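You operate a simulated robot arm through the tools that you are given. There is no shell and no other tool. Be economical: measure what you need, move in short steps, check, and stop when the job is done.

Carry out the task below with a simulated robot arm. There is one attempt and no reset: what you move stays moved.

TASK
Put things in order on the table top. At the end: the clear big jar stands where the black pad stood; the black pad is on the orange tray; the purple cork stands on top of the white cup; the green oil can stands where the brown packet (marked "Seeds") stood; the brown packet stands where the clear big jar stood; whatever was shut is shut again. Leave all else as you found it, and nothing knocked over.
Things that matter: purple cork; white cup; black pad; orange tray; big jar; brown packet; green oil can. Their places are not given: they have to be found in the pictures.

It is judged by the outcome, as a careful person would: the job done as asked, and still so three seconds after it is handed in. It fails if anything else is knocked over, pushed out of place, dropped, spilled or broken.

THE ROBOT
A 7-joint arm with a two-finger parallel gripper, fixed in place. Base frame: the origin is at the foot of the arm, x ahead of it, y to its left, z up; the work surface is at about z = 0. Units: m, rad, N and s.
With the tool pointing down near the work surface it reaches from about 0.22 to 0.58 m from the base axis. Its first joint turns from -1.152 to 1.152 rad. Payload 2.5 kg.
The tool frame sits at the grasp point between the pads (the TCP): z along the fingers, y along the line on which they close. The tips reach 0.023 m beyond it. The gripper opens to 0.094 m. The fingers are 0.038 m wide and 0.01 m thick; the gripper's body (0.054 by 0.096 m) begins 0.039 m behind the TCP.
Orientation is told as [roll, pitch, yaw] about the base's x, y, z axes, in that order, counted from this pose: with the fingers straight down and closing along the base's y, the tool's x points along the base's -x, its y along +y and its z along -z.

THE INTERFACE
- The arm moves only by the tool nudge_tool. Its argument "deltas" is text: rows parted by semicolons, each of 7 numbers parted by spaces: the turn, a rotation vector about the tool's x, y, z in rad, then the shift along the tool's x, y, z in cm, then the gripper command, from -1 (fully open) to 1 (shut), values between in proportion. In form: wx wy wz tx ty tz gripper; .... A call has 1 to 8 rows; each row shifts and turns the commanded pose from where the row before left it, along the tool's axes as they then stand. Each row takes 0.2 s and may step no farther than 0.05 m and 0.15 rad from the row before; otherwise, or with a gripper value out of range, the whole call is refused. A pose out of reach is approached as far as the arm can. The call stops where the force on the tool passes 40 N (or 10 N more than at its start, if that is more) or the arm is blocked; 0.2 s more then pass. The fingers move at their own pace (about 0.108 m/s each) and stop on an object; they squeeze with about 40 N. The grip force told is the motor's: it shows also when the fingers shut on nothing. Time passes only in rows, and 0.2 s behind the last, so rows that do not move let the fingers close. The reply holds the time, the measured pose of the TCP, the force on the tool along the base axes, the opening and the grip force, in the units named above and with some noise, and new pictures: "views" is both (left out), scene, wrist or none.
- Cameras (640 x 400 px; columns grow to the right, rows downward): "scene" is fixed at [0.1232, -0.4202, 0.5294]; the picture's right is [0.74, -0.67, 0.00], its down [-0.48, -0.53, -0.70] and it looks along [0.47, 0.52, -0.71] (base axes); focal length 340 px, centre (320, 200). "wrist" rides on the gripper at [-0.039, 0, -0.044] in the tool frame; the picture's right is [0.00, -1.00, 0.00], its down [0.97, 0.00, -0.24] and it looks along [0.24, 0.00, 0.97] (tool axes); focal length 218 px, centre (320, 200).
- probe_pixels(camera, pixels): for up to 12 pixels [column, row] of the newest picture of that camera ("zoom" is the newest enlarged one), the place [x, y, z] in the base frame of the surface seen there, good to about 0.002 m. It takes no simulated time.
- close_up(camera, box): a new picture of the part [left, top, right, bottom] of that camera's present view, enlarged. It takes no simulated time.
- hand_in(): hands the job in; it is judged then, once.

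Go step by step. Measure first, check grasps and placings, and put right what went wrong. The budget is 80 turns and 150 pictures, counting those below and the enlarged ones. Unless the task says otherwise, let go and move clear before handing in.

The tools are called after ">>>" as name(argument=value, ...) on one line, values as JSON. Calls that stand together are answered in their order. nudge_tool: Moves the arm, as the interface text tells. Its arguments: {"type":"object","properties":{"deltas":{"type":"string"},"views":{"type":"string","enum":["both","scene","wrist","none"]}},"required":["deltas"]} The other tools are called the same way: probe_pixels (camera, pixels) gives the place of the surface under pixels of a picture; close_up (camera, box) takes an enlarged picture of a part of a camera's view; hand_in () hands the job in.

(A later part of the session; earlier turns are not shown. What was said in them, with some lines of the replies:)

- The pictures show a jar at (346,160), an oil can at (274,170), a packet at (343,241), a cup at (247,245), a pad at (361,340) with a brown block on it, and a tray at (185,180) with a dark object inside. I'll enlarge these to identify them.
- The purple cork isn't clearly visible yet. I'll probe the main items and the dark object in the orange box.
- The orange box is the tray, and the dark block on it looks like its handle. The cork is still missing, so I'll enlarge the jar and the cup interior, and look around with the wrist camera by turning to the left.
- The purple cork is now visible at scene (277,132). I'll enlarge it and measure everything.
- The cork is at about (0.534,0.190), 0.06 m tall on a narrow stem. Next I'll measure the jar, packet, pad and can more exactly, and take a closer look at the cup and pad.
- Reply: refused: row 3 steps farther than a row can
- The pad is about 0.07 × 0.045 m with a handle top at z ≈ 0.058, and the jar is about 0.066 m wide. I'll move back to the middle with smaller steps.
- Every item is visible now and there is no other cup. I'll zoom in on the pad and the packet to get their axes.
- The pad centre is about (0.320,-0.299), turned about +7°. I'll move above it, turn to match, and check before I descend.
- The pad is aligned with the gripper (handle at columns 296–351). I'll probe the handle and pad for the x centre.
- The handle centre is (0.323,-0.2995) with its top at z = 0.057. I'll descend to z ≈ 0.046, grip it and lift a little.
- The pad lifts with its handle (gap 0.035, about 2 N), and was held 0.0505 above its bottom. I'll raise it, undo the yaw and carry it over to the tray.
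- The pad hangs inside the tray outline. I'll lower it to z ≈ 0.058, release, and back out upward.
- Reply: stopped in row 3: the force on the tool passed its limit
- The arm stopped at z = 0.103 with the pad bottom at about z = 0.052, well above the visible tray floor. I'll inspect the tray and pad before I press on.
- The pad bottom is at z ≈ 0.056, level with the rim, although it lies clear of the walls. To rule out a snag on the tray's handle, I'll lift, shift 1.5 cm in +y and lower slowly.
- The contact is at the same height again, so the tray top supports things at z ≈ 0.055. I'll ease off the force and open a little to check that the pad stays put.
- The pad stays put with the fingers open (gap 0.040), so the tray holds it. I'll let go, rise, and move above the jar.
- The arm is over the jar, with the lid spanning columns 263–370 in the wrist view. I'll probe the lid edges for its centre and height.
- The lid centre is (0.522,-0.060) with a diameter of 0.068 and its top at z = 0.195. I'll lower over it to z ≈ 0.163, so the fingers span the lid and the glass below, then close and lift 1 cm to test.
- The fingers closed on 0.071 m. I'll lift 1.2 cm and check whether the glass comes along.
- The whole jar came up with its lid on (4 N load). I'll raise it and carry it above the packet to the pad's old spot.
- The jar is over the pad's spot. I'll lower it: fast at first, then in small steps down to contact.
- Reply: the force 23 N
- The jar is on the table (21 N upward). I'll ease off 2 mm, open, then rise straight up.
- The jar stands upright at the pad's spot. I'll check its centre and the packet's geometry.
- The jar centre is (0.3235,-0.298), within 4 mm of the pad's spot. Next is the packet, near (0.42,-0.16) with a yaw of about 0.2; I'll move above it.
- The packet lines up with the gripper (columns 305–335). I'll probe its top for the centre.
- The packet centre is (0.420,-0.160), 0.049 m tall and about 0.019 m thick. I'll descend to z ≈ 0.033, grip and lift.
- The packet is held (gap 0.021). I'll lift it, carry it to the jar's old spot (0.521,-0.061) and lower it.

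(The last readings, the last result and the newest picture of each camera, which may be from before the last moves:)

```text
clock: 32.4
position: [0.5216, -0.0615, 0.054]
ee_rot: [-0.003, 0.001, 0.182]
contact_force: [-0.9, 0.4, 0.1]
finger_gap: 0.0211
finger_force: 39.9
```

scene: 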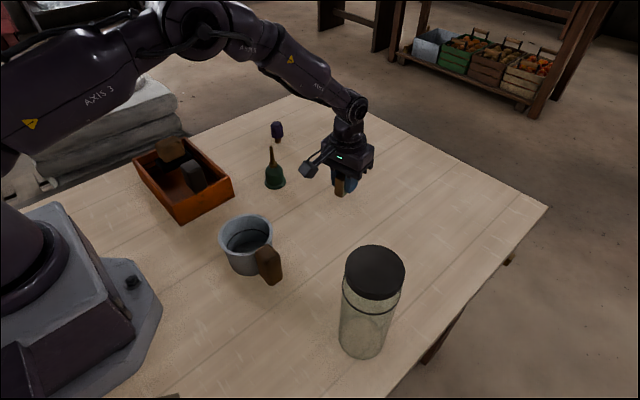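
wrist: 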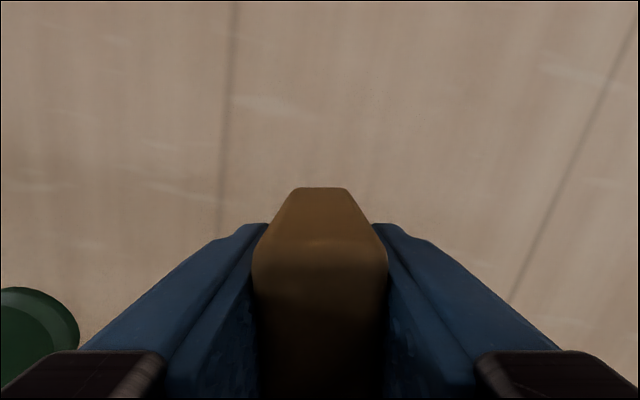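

The packet is at the target, 2 cm up. I'll lower it in small steps until it makes contact.

>>> nudge_tool(deltas="0 0 0 0 0 1.2 1; 0 0 0 0 0 0.5 1; 0 0 0 0 0 0.3 1; 0 0 0 0 0 0.15 1; 0 0 0 0 0 0 1", views="none")

```text
clock: 33.6
position: [0.5216, -0.0622, 0.0334]
ee_rot: [-0.004, -0.002, 0.181]
contact_force: [-7.7, -2.7, 24.6]
finger_gap: 0.0212
finger_force: 39.9
```

The packet touched down at z = 0.0334, as expected. I'll ease off, release gently and rise.

>>> nudge_tool(deltas="0 0 0 0 0 -0.2 1; 0 0 0 0 0 0 0.4; 0 0 0 0 0 0 -0.2; 0 0 0 0 0 0 -0.2; 0 0 0 0 0 -3 -0.2; 0 0 0 0 0 -4.5 -0.2; 0 0 0 0 0 -4.5 -1; 0 0 0.09 0 0 -4 -1")

```text
clock: 35.4
position: [0.5235, -0.0623, 0.1935]
ee_rot: [-0.002, 0.0, 0.09]
contact_force: [-0.8, -0.8, -0.4]
finger_gap: 0.0942
finger_force: 0.2
```

scene: 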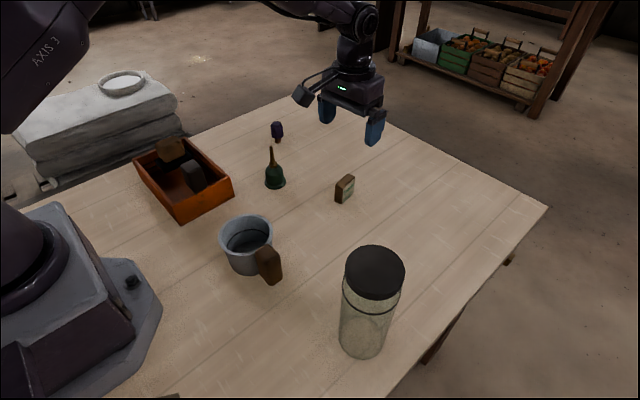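
wrist: 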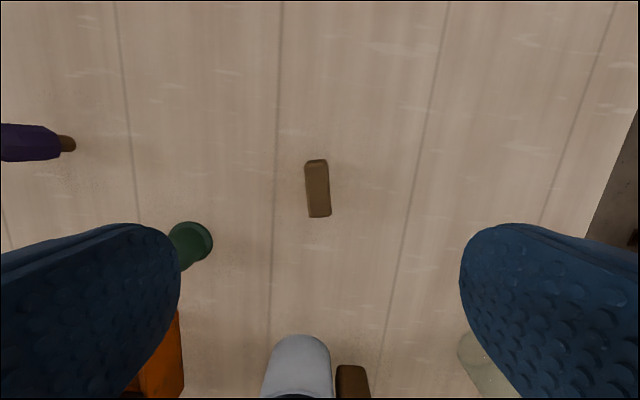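

The packet stands at the jar's old spot. Next I'll move above the oil can near (0.433,0.06).

>>> nudge_tool(deltas="0 0 0.09 0 0 0 -1; 0 0 0 2.25 3.05 0 -1; 0 0 0 2.25 3.05 0 -1; 0 0 0 2.25 3.05 0 -1; 0 0 0 2.25 3.05 0 -1; 0 0 0 0 0 0 -1", views="wrist")

>>> probe_pixels(camera="scene", pixels=[[272, 150], [273, 160], [274, 166], [275, 172], [275, 180], [275, 186], [266, 184], [285, 184], [267, 176], [283, 176], [268, 170], [280, 170]])

```text
clock: 36.8
position: [0.429, 0.0589, 0.1945]
ee_rot: [-0.004, -0.003, 0.002]
contact_force: [-0.8, -0.6, 0.1]
finger_gap: 0.0944
finger_force: 0.1
```

wrist: 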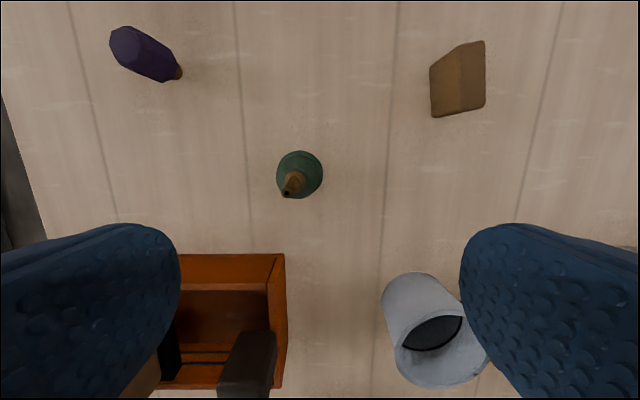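

```text
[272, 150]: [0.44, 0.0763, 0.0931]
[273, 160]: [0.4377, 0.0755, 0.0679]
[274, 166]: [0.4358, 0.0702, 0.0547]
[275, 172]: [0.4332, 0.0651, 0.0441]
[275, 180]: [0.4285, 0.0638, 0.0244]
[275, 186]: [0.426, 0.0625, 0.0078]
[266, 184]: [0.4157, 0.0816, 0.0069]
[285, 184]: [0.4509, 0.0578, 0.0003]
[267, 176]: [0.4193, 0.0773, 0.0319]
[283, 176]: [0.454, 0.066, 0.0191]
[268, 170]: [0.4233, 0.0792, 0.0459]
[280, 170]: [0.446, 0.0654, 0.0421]
```

The can's axis is near (0.440,0.077), and its nozzle reaches about z 0.1, so the palm must stay above that. I'll zoom in on the can to measure the collar and tip.

>>> close_up(camera="scene", box=[255, 140, 295, 195])

>>> close_up(camera="wrist", box=[260, 135, 340, 215])

>>> probe_pixels(camera="wrist", pixels=[[287, 193], [291, 187], [296, 180], [277, 172], [322, 172], [300, 152], [300, 172], [301, 176]])

```text
7.27 times, centred on (275, 168) of scene
```

zoom: 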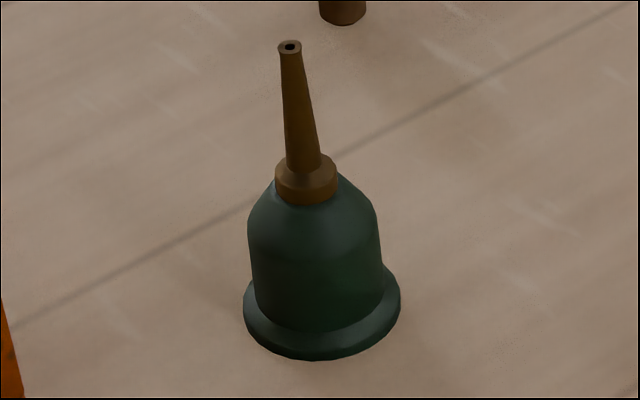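

```text
5.00 times, centred on (300, 175) of wrist
```

zoom: 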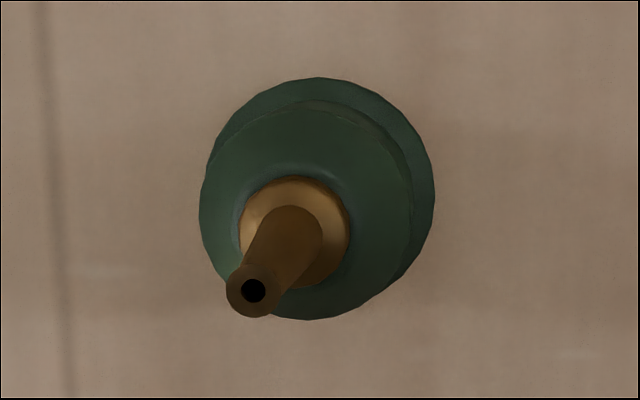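

```text
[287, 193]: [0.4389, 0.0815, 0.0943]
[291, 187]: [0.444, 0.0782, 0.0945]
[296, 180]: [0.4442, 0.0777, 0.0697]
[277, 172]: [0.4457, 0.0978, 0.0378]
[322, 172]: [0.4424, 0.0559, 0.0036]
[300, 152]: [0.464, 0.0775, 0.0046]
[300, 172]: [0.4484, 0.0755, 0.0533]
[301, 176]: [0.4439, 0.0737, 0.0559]
```

The nozzle axis is (0.441,0.079) with its tip at z 0.095, and the collar spans z 0.052–0.059. I'll grip the collar with the TCP at z = 0.073, so the palm clears the tip, and lift slightly.

>>> nudge_tool(deltas="0 0 0 -1.2 2.0 0 -1; 0 0 0 0 0 4.5 -1; 0 0 0 0 0 4.5 -0.6; 0 0 0 0 0 3.1 -0.3; 0 0 0 0 0 0 -0.3; 0 0 0 0 0 0 0.3")

```text
clock: 38.2
position: [0.4427, 0.0825, 0.0739]
ee_rot: [-0.005, -0.001, 0.003]
contact_force: [-0.2, 0.2, -0.5]
finger_gap: 0.0375
finger_force: 40.3
```

scene: 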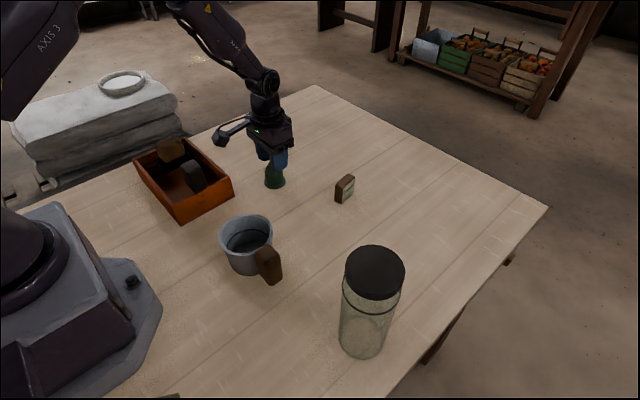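
wrist: 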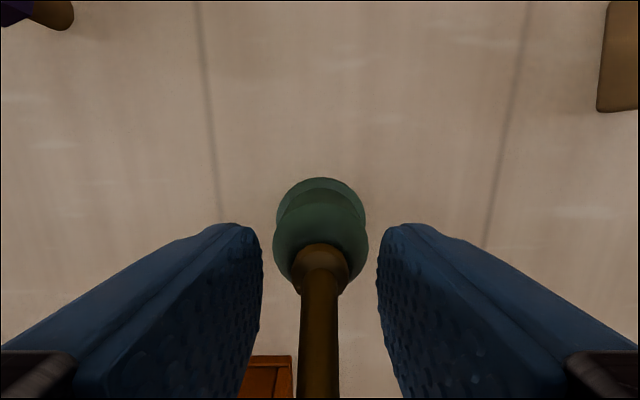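

The fingers stopped at or are closing through 0.0375. I'll close fully and then test with a small lift.

>>> nudge_tool(deltas="0 0 0 0 0 0 1; 0 0 0 0 0 0 1; 0 0 0 0 0 -1 1; 0 0 0 0 0 -1 1; 0 0 0 0 0 0 1")

```text
clock: 39.4
position: [0.4426, 0.0811, 0.0944]
ee_rot: [-0.004, -0.001, 0.003]
contact_force: [0.0, 0.6, -0.9]
finger_gap: 0.0376
finger_force: 40.2
```

scene: 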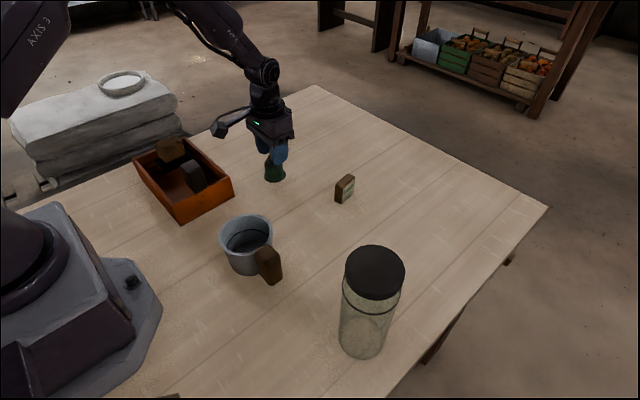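
wrist: 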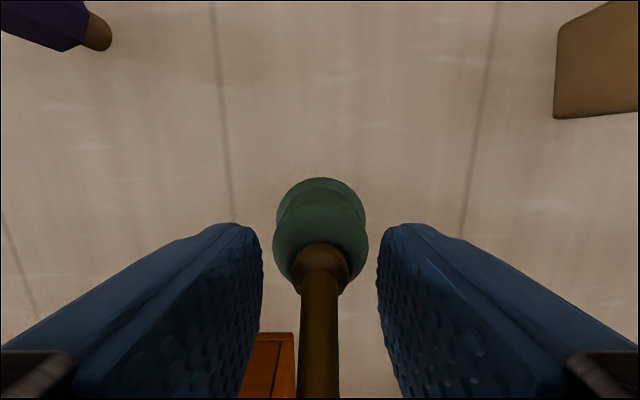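

The can is lifted and held firmly (gap 0.0376, rest height 0.074). I'll carry it to the packet's old spot (0.420,-0.160).

>>> nudge_tool(deltas="0 0 0 0 0 -2.5 1; 0 0 0 0.4 -4.8 0 1; 0 0 0 0.4 -4.8 0 1; 0 0 0 0.4 -4.8 0 1; 0 0 0 0.4 -4.8 0 1; 0 0 0 0.4 -4.9 0 1; 0 0 0 0 0 2.5 1; 0 0 0 0 0 0 1")

```text
clock: 41.2
position: [0.4204, -0.1579, 0.0933]
ee_rot: [-0.005, -0.003, 0.002]
contact_force: [0.3, -0.2, -0.9]
finger_gap: 0.0377
finger_force: 39.8
```

scene: 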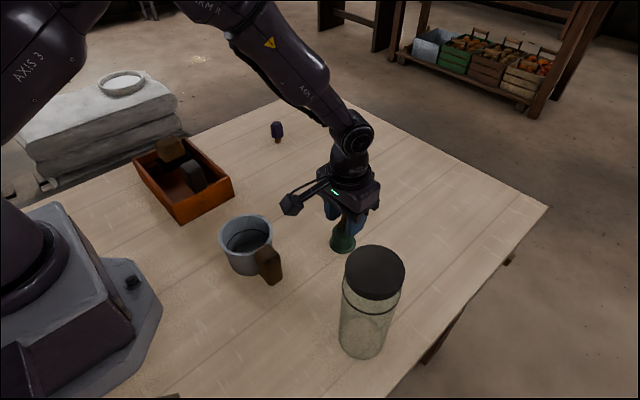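
wrist: 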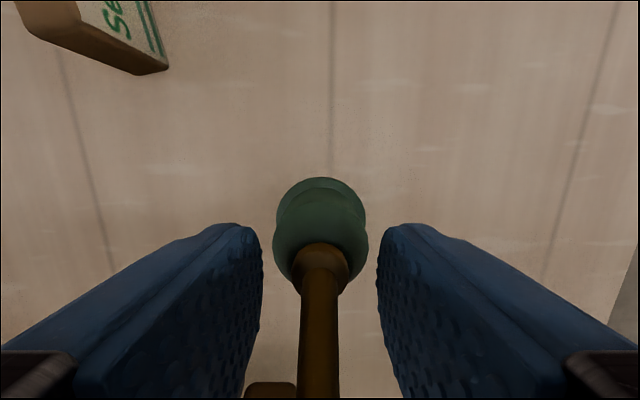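

The can is over its target. I'll lower the last 2 cm in small steps until contact.

>>> nudge_tool(deltas="0 0 0 0 -0.15 1.2 1; 0 0 0 0 0 0.4 1; 0 0 0 0 0 0.3 1; 0 0 0 0 0 0.1 1; 0 0 0 0 0 0 1", views="none")

```text
clock: 42.4
position: [0.4232, -0.16, 0.0739]
ee_rot: [-0.005, -0.001, 0.001]
contact_force: [0.8, 0.1, -1.5]
finger_gap: 0.0375
finger_force: 39.8
```

There is no contact yet, so I'll creep down a little more.

>>> nudge_tool(deltas="0 0 0 0 0 0.15 1; 0 0 0 0 0 0 1; 0 0 0 0 0 0 1", views="none")

```text
clock: 43.2
position: [0.4239, -0.1612, 0.0725]
ee_rot: [-0.003, -0.002, 0.004]
contact_force: [-8.0, 3.2, 24.6]
finger_gap: 0.0376
finger_force: 40.1
```

Contact was made at z = 0.0725. I'll ease off 1.5 mm, release, and go up to clear the nozzle.

>>> nudge_tool(deltas="0 0 0 0 0 -0.15 1; 0 0 0 0 0 0 0; 0 0 0 0 0 0 -0.4; 0 0 0 0 0 -2 -0.4; 0 0 0 0 0 -4 -0.4; 0 0 0 0 0 -4.5 -1; 0 0 0 0 0 -4.5 -1; 0 0 0 0 0 0 -1")

```text
clock: 45.0
position: [0.425, -0.1591, 0.2222]
ee_rot: [-0.003, 0.0, 0.001]
contact_force: [-0.1, 0.2, -0.7]
finger_gap: 0.0942
finger_force: 0.2
```

scene: 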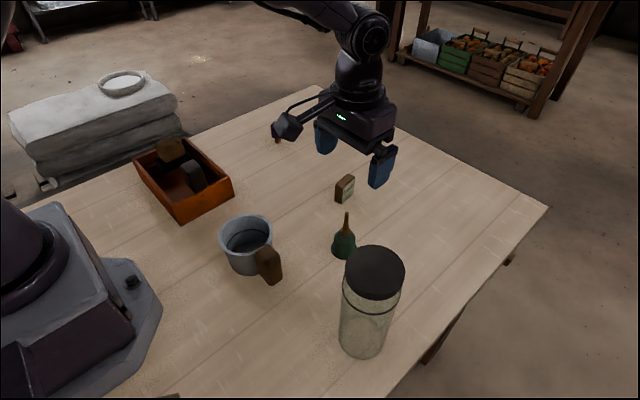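
wrist: 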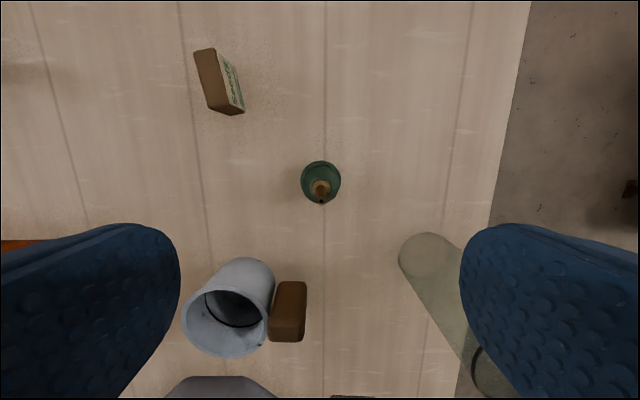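

The can stands in place. Next I'll move to the cork near (0.535,0.191).

>>> nudge_tool(deltas="0 0 0 -1.3 4.4 0 -1; 0 0 0 -1.3 4.4 0 -1; 0 0 0 -1.3 4.4 0 -1; 0 0 0 -1.3 4.4 0 -1; 0 0 0 -1.3 4.4 0 -1; 0 0 0 -1.3 4.4 0 -1; 0 0 0 -1.3 4.4 0.5 -1; 0 0 0 -1.3 4.2 3 -1", views="none")

>>> nudge_tool(deltas="0 0 0 0 0 0 -1; 0 0 0 0 0 0 -1")

```text
refused: row 8 steps farther than a row can; nothing moved
```

```text
clock: 45.6
position: [0.4254, -0.1593, 0.2212]
ee_rot: [-0.003, -0.003, 0.001]
contact_force: [0.3, -0.1, -0.1]
finger_gap: 0.0939
finger_force: 0.0
```

scene: 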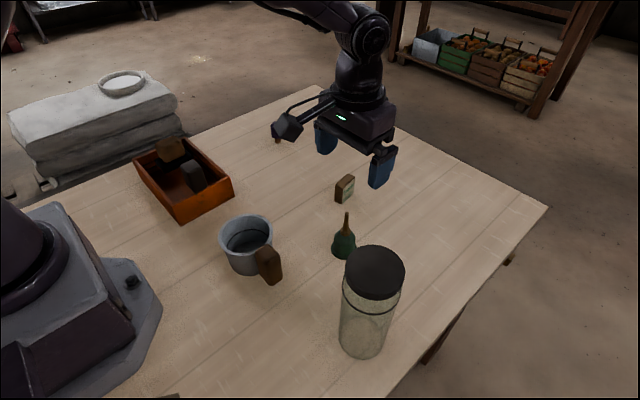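
wrist: 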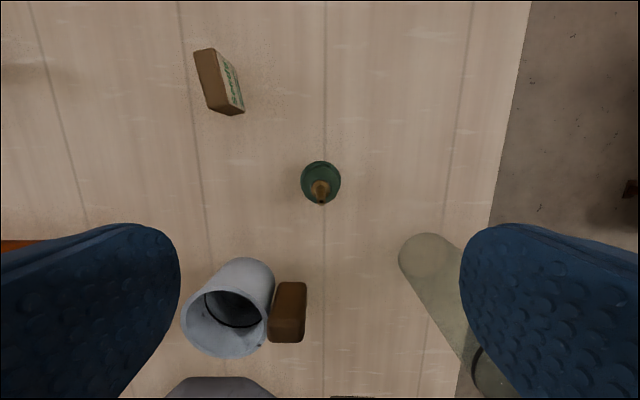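

The last row was too long, so nothing moved. I'll repeat the move with a shorter final row.

>>> nudge_tool(deltas="0 0 0 -1.3 4.4 0 -1; 0 0 0 -1.3 4.4 0 -1; 0 0 0 -1.3 4.4 0 -1; 0 0 0 -1.3 4.4 0 -1; 0 0 0 -1.3 4.4 0 -1; 0 0 0 -1.3 4.4 0 -1; 0 0 0 -1.3 4.4 0 -1; 0 0 0 -1.3 4.2 0 -1", views="none")

>>> nudge_tool(deltas="0 0 0 0 0 4 -1; 0 0 0 0 0 0 -1")

```text
clock: 47.4
position: [0.5269, 0.191, 0.2204]
ee_rot: [-0.005, -0.002, 0.0]
contact_force: [0.4, 0.1, -0.4]
finger_gap: 0.094
finger_force: 0.1
```

```text
clock: 48.0
position: [0.5265, 0.1908, 0.1835]
ee_rot: [-0.001, 0.001, 0.002]
contact_force: [-0.4, -1.3, -1.2]
finger_gap: 0.0942
finger_force: 0.1
```

scene: 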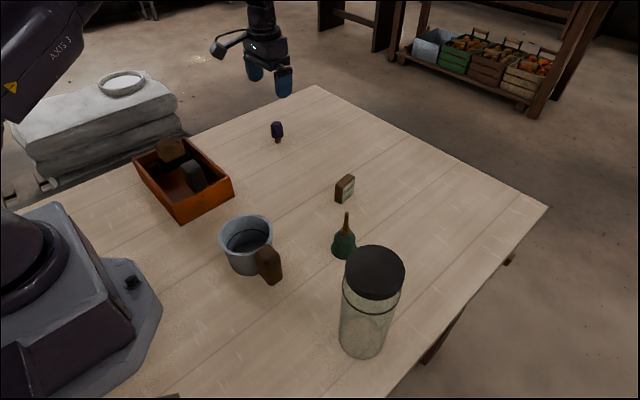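
wrist: 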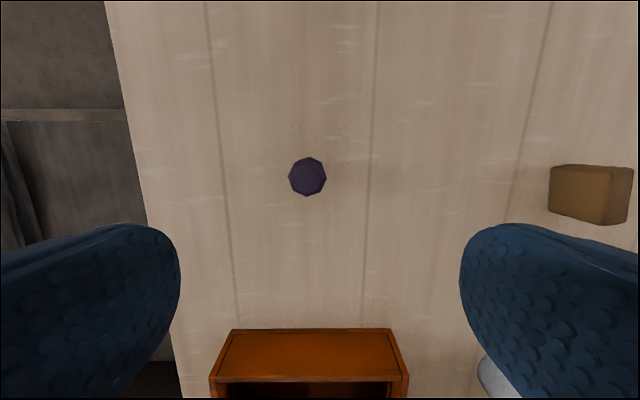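

>>> probe_pixels(camera="wrist", pixels=[[291, 177], [323, 177], [307, 160], [307, 193], [307, 177]])

>>> probe_pixels(camera="scene", pixels=[[230, 227], [262, 227], [245, 217], [222, 235], [271, 235], [250, 273], [240, 222], [268, 250]])

```text
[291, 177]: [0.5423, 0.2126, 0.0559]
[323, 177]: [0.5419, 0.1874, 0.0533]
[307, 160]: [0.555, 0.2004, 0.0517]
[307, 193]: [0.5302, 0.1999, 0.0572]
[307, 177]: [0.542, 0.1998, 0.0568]
```

```text
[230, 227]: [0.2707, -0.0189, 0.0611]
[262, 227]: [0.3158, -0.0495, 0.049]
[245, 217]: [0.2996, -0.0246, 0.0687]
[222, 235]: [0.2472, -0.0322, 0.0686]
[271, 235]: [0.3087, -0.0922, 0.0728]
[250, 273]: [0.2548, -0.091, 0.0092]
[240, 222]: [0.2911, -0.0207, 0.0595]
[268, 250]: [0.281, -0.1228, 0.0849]
```

The cork centre is (0.5425,0.200), about 0.027 m wide and 0.057 m tall, near the edge of the arm's reach. I'll move above it and part way down, then check.

>>> nudge_tool(deltas="0 0 0 -1.5 0.9 2 -1; 0 0 0 0 0 4 -1; 0 0 0 0 0 1.5 -1; 0 0 0 0 0 0 -1", views="wrist")

```text
clock: 49.0
position: [0.5404, 0.2, 0.1087]
ee_rot: [-0.005, -0.002, 0.001]
contact_force: [0.3, 0.4, 0.0]
finger_gap: 0.0942
finger_force: 0.1
```

wrist: 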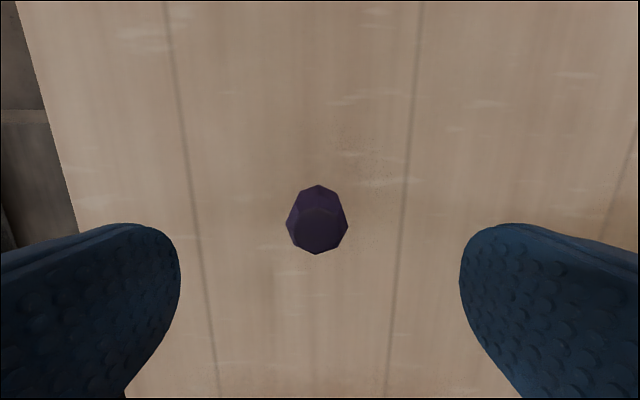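

The arm reached the spot and the cork is centred (column 317). I'll descend to z ≈ 0.042, close gently and lift.

>>> nudge_tool(deltas="0 0 0 0 0.05 4 -1; 0 0 0 0 0 2.6 -0.6; 0 0 0 0 0 0 -0.3; 0 0 0 0 0 0 0.2; 0 0 0 0 0 0 1; 0 0 0 0 0 0 1; 0 0 0 0 0 0 1; 0 0 0 0 0 -2 1")

```text
clock: 50.8
position: [0.54, 0.1966, 0.0634]
ee_rot: [-0.003, 0.001, 0.0]
contact_force: [1.0, -0.5, -1.1]
finger_gap: 0.0287
finger_force: 40.0
```

scene: 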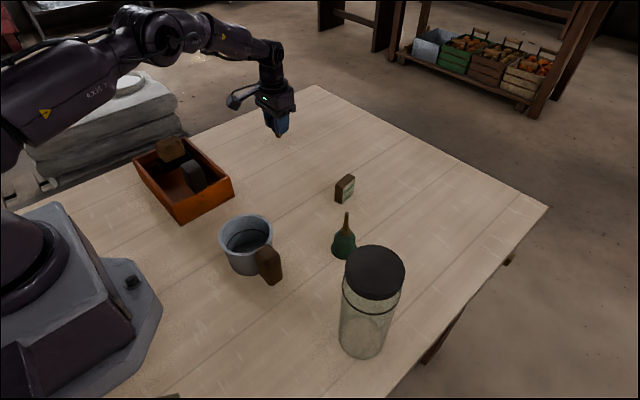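
wrist: 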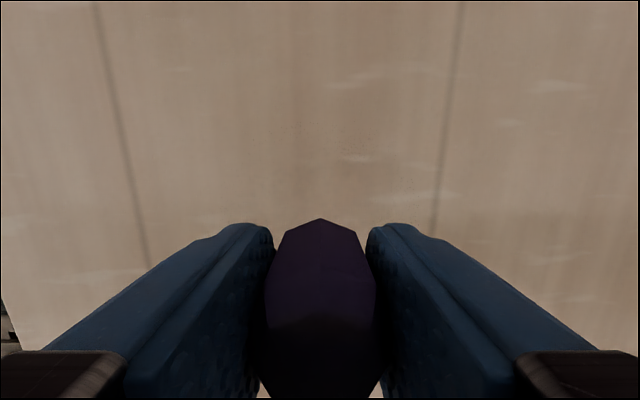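

The cork is held (gap 0.0287, rest height 0.043). I'll lift it and carry it above the cup at about (0.279,-0.061).

>>> nudge_tool(deltas="0 0 0 0 0 -4.5 1; 0 0 0 0 0 -4.5 1; 0 0 0 0 0 -4 1; 0 0 0 3.26 -3.22 0 1; 0 0 0 3.26 -3.22 0 1; 0 0 0 3.26 -3.22 0 1; 0 0 0 3.26 -3.22 0 1; 0 0 0 3.26 -3.22 0 1", views="none")

>>> nudge_tool(deltas="0 0 0 3.26 -3.22 0 1; 0 0 0 3.26 -3.22 0 1; 0 0 0 3.26 -3.22 0 1; 0 0 0 0 0 2 1; 0 0 0 0 0 0 1")

```text
clock: 52.6
position: [0.3759, 0.0402, 0.194]
ee_rot: [-0.003, -0.003, 0.004]
contact_force: [0.0, 0.0, -0.2]
finger_gap: 0.0283
finger_force: 39.5
```

```text
clock: 53.8
position: [0.2801, -0.0624, 0.1719]
ee_rot: [-0.003, -0.002, 0.001]
contact_force: [0.5, -0.6, -0.6]
finger_gap: 0.0285
finger_force: 39.7
```

scene: 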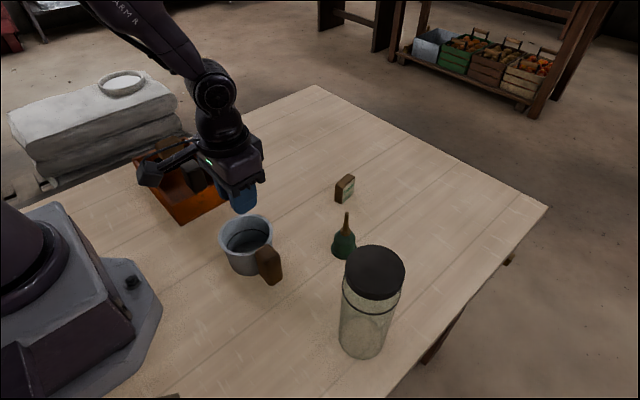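
wrist: 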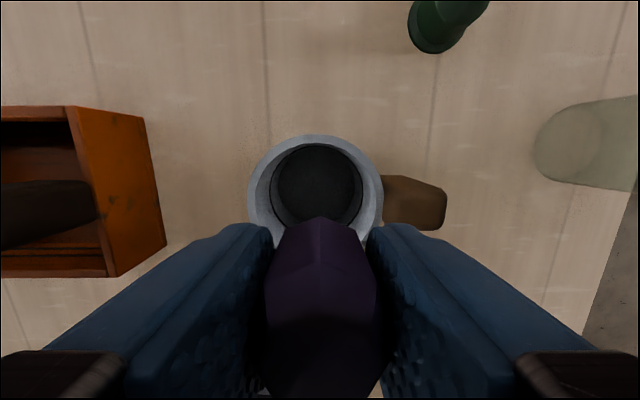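

The cork is held above the cup. I'll refine the cup's rim centre.

>>> probe_pixels(camera="wrist", pixels=[[250, 195], [381, 195], [315, 138], [266, 158], [364, 158], [430, 205]])

```text
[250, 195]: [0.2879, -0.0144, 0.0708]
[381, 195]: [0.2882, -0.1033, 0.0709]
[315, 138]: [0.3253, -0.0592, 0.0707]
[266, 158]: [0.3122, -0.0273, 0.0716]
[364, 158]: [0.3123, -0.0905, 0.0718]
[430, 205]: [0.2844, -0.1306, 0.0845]
```

The rim centre is (0.280,-0.059) at z 0.071. I'll correct y and creep down to look for contact near z ≈ 0.115.

>>> nudge_tool(deltas="0 0 0 0 0.3 3 1; 0 0 0 0 0 1.8 1; 0 0 0 0 0 0.3 1; 0 0 0 0 0 0.3 1; 0 0 0 0 0 0.2 1; 0 0 0 0 0 0 1", views="scene")

```text
clock: 55.2
position: [0.2809, -0.0573, 0.1166]
ee_rot: [-0.005, 0.0, 0.002]
contact_force: [-0.6, -1.2, -0.6]
finger_gap: 0.0287
finger_force: 40.2
```

scene: 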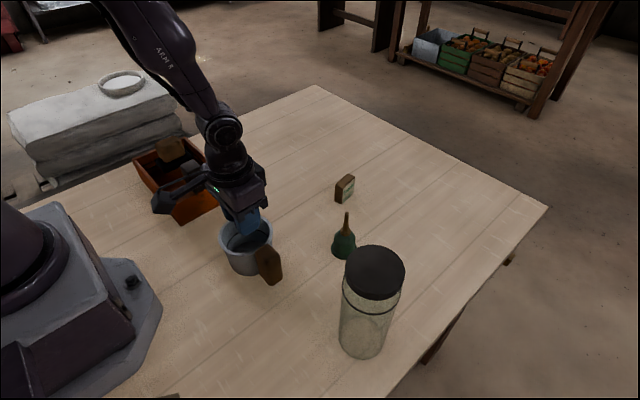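

>>> nudge_tool(deltas="0 0 0 0 -0.15 0.2 1; 0 0 0 0 0 0.15 1; 0 0 0 0 0 0.15 1; 0 0 0 0 0 0 1", views="none")

```text
clock: 56.2
position: [0.2822, -0.058, 0.1127]
ee_rot: [-0.005, -0.004, 0.002]
contact_force: [-6.6, 2.2, 31.4]
finger_gap: 0.0285
finger_force: 40.5
```

There was firm contact (31 N) at z = 0.113, so the cork rests at rim level as expected. I'll ease off and open slightly to check that it stands.

>>> nudge_tool(deltas="0 0 0 0 0 -0.2 1; 0 0 0 0 0 0 1; 0 0 0 0 0 0 0.35; 0 0 0 0 0 0 0.3; 0 0 0 0 0 0 0.3")

```text
clock: 57.4
position: [0.281, -0.0575, 0.1141]
ee_rot: [-0.003, -0.002, 0.001]
contact_force: [0.1, 0.0, -0.4]
finger_gap: 0.0331
finger_force: 0.1
```

scene: 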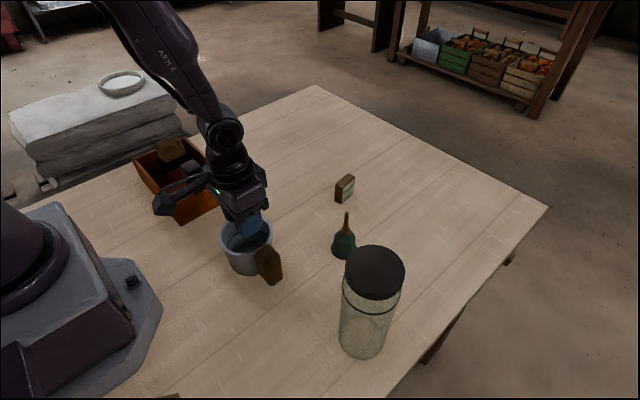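
wrist: 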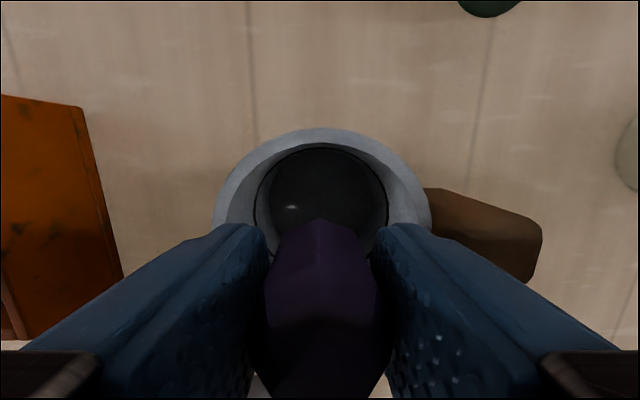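

The cork stays at its height with the fingers off it. I'll open wider and rise clear.

>>> nudge_tool(deltas="0 0 0 0 0 0 0; 0 0 0 0 0 0 -0.3; 0 0 0 0 0 -2 -0.3; 0 0 0 0 0 -4 -0.3; 0 0 0 0 0 -4.5 -0.3; 0 0 0 0 0 -4.5 -1; 0 0 0 0 0 -3 -1; 0 0 0 -4 0 0 -1")

```text
clock: 59.2
position: [0.3236, -0.0555, 0.2954]
ee_rot: [-0.004, 0.0, 0.002]
contact_force: [0.3, -0.6, -0.4]
finger_gap: 0.0939
finger_force: 0.0
```

scene: 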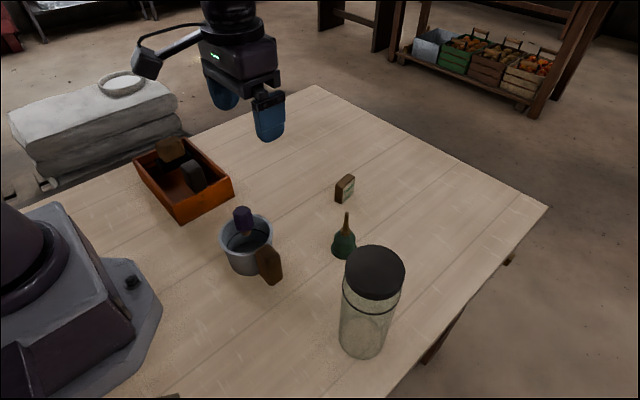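
wrist: 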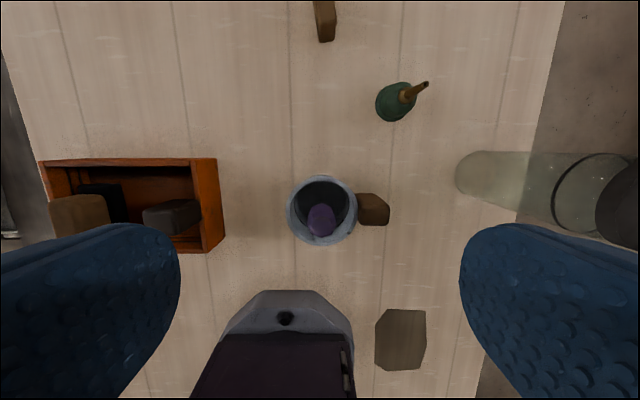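

The cork stands upright over the cup at scene (243,220). I'll do a last check of the can, packet, cork and pad positions.

>>> probe_pixels(camera="wrist", pixels=[[321, 222], [317, 208], [408, 96], [380, 105], [325, 30], [325, 10], [100, 190], [75, 210]])

>>> close_up(camera="scene", box=[120, 120, 420, 370])

```text
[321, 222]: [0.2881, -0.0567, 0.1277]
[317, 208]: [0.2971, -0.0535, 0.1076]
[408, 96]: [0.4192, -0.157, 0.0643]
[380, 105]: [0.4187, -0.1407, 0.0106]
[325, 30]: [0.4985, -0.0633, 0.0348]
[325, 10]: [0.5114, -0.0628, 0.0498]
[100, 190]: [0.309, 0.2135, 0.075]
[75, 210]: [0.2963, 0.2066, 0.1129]
```

```text
1.60 times, centred on (270, 245) of scene
```

zoom: 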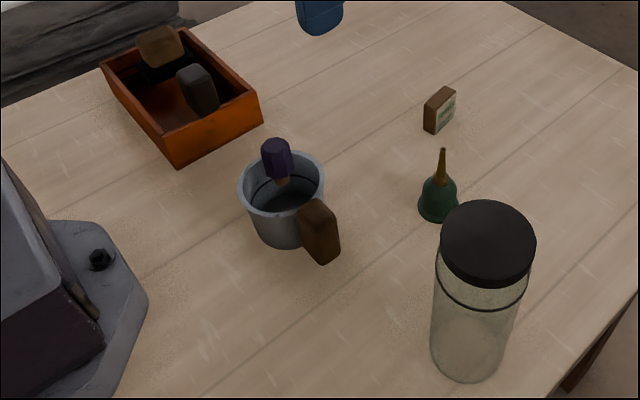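

Everything is upright and within a few millimetres of its target, and the gripper is clear, so I'm handing in.

>>> hand_in()

```text
The job is handed in.
```

I've handed the job in with all five moves done, and my last check showed everything upright and the gripper clear:
- **Jar:** it stands where the pad stood, with its lid still on.
- **Pad:** it is on the orange tray. It sits at rim height, because the tray held it there rather than at its visible floor.
- **Cork:** it stands on top of the cup, also at rim height.
- **Oil can:** it stands where the packet stood.
- **Packet:** it stands where the jar stood.
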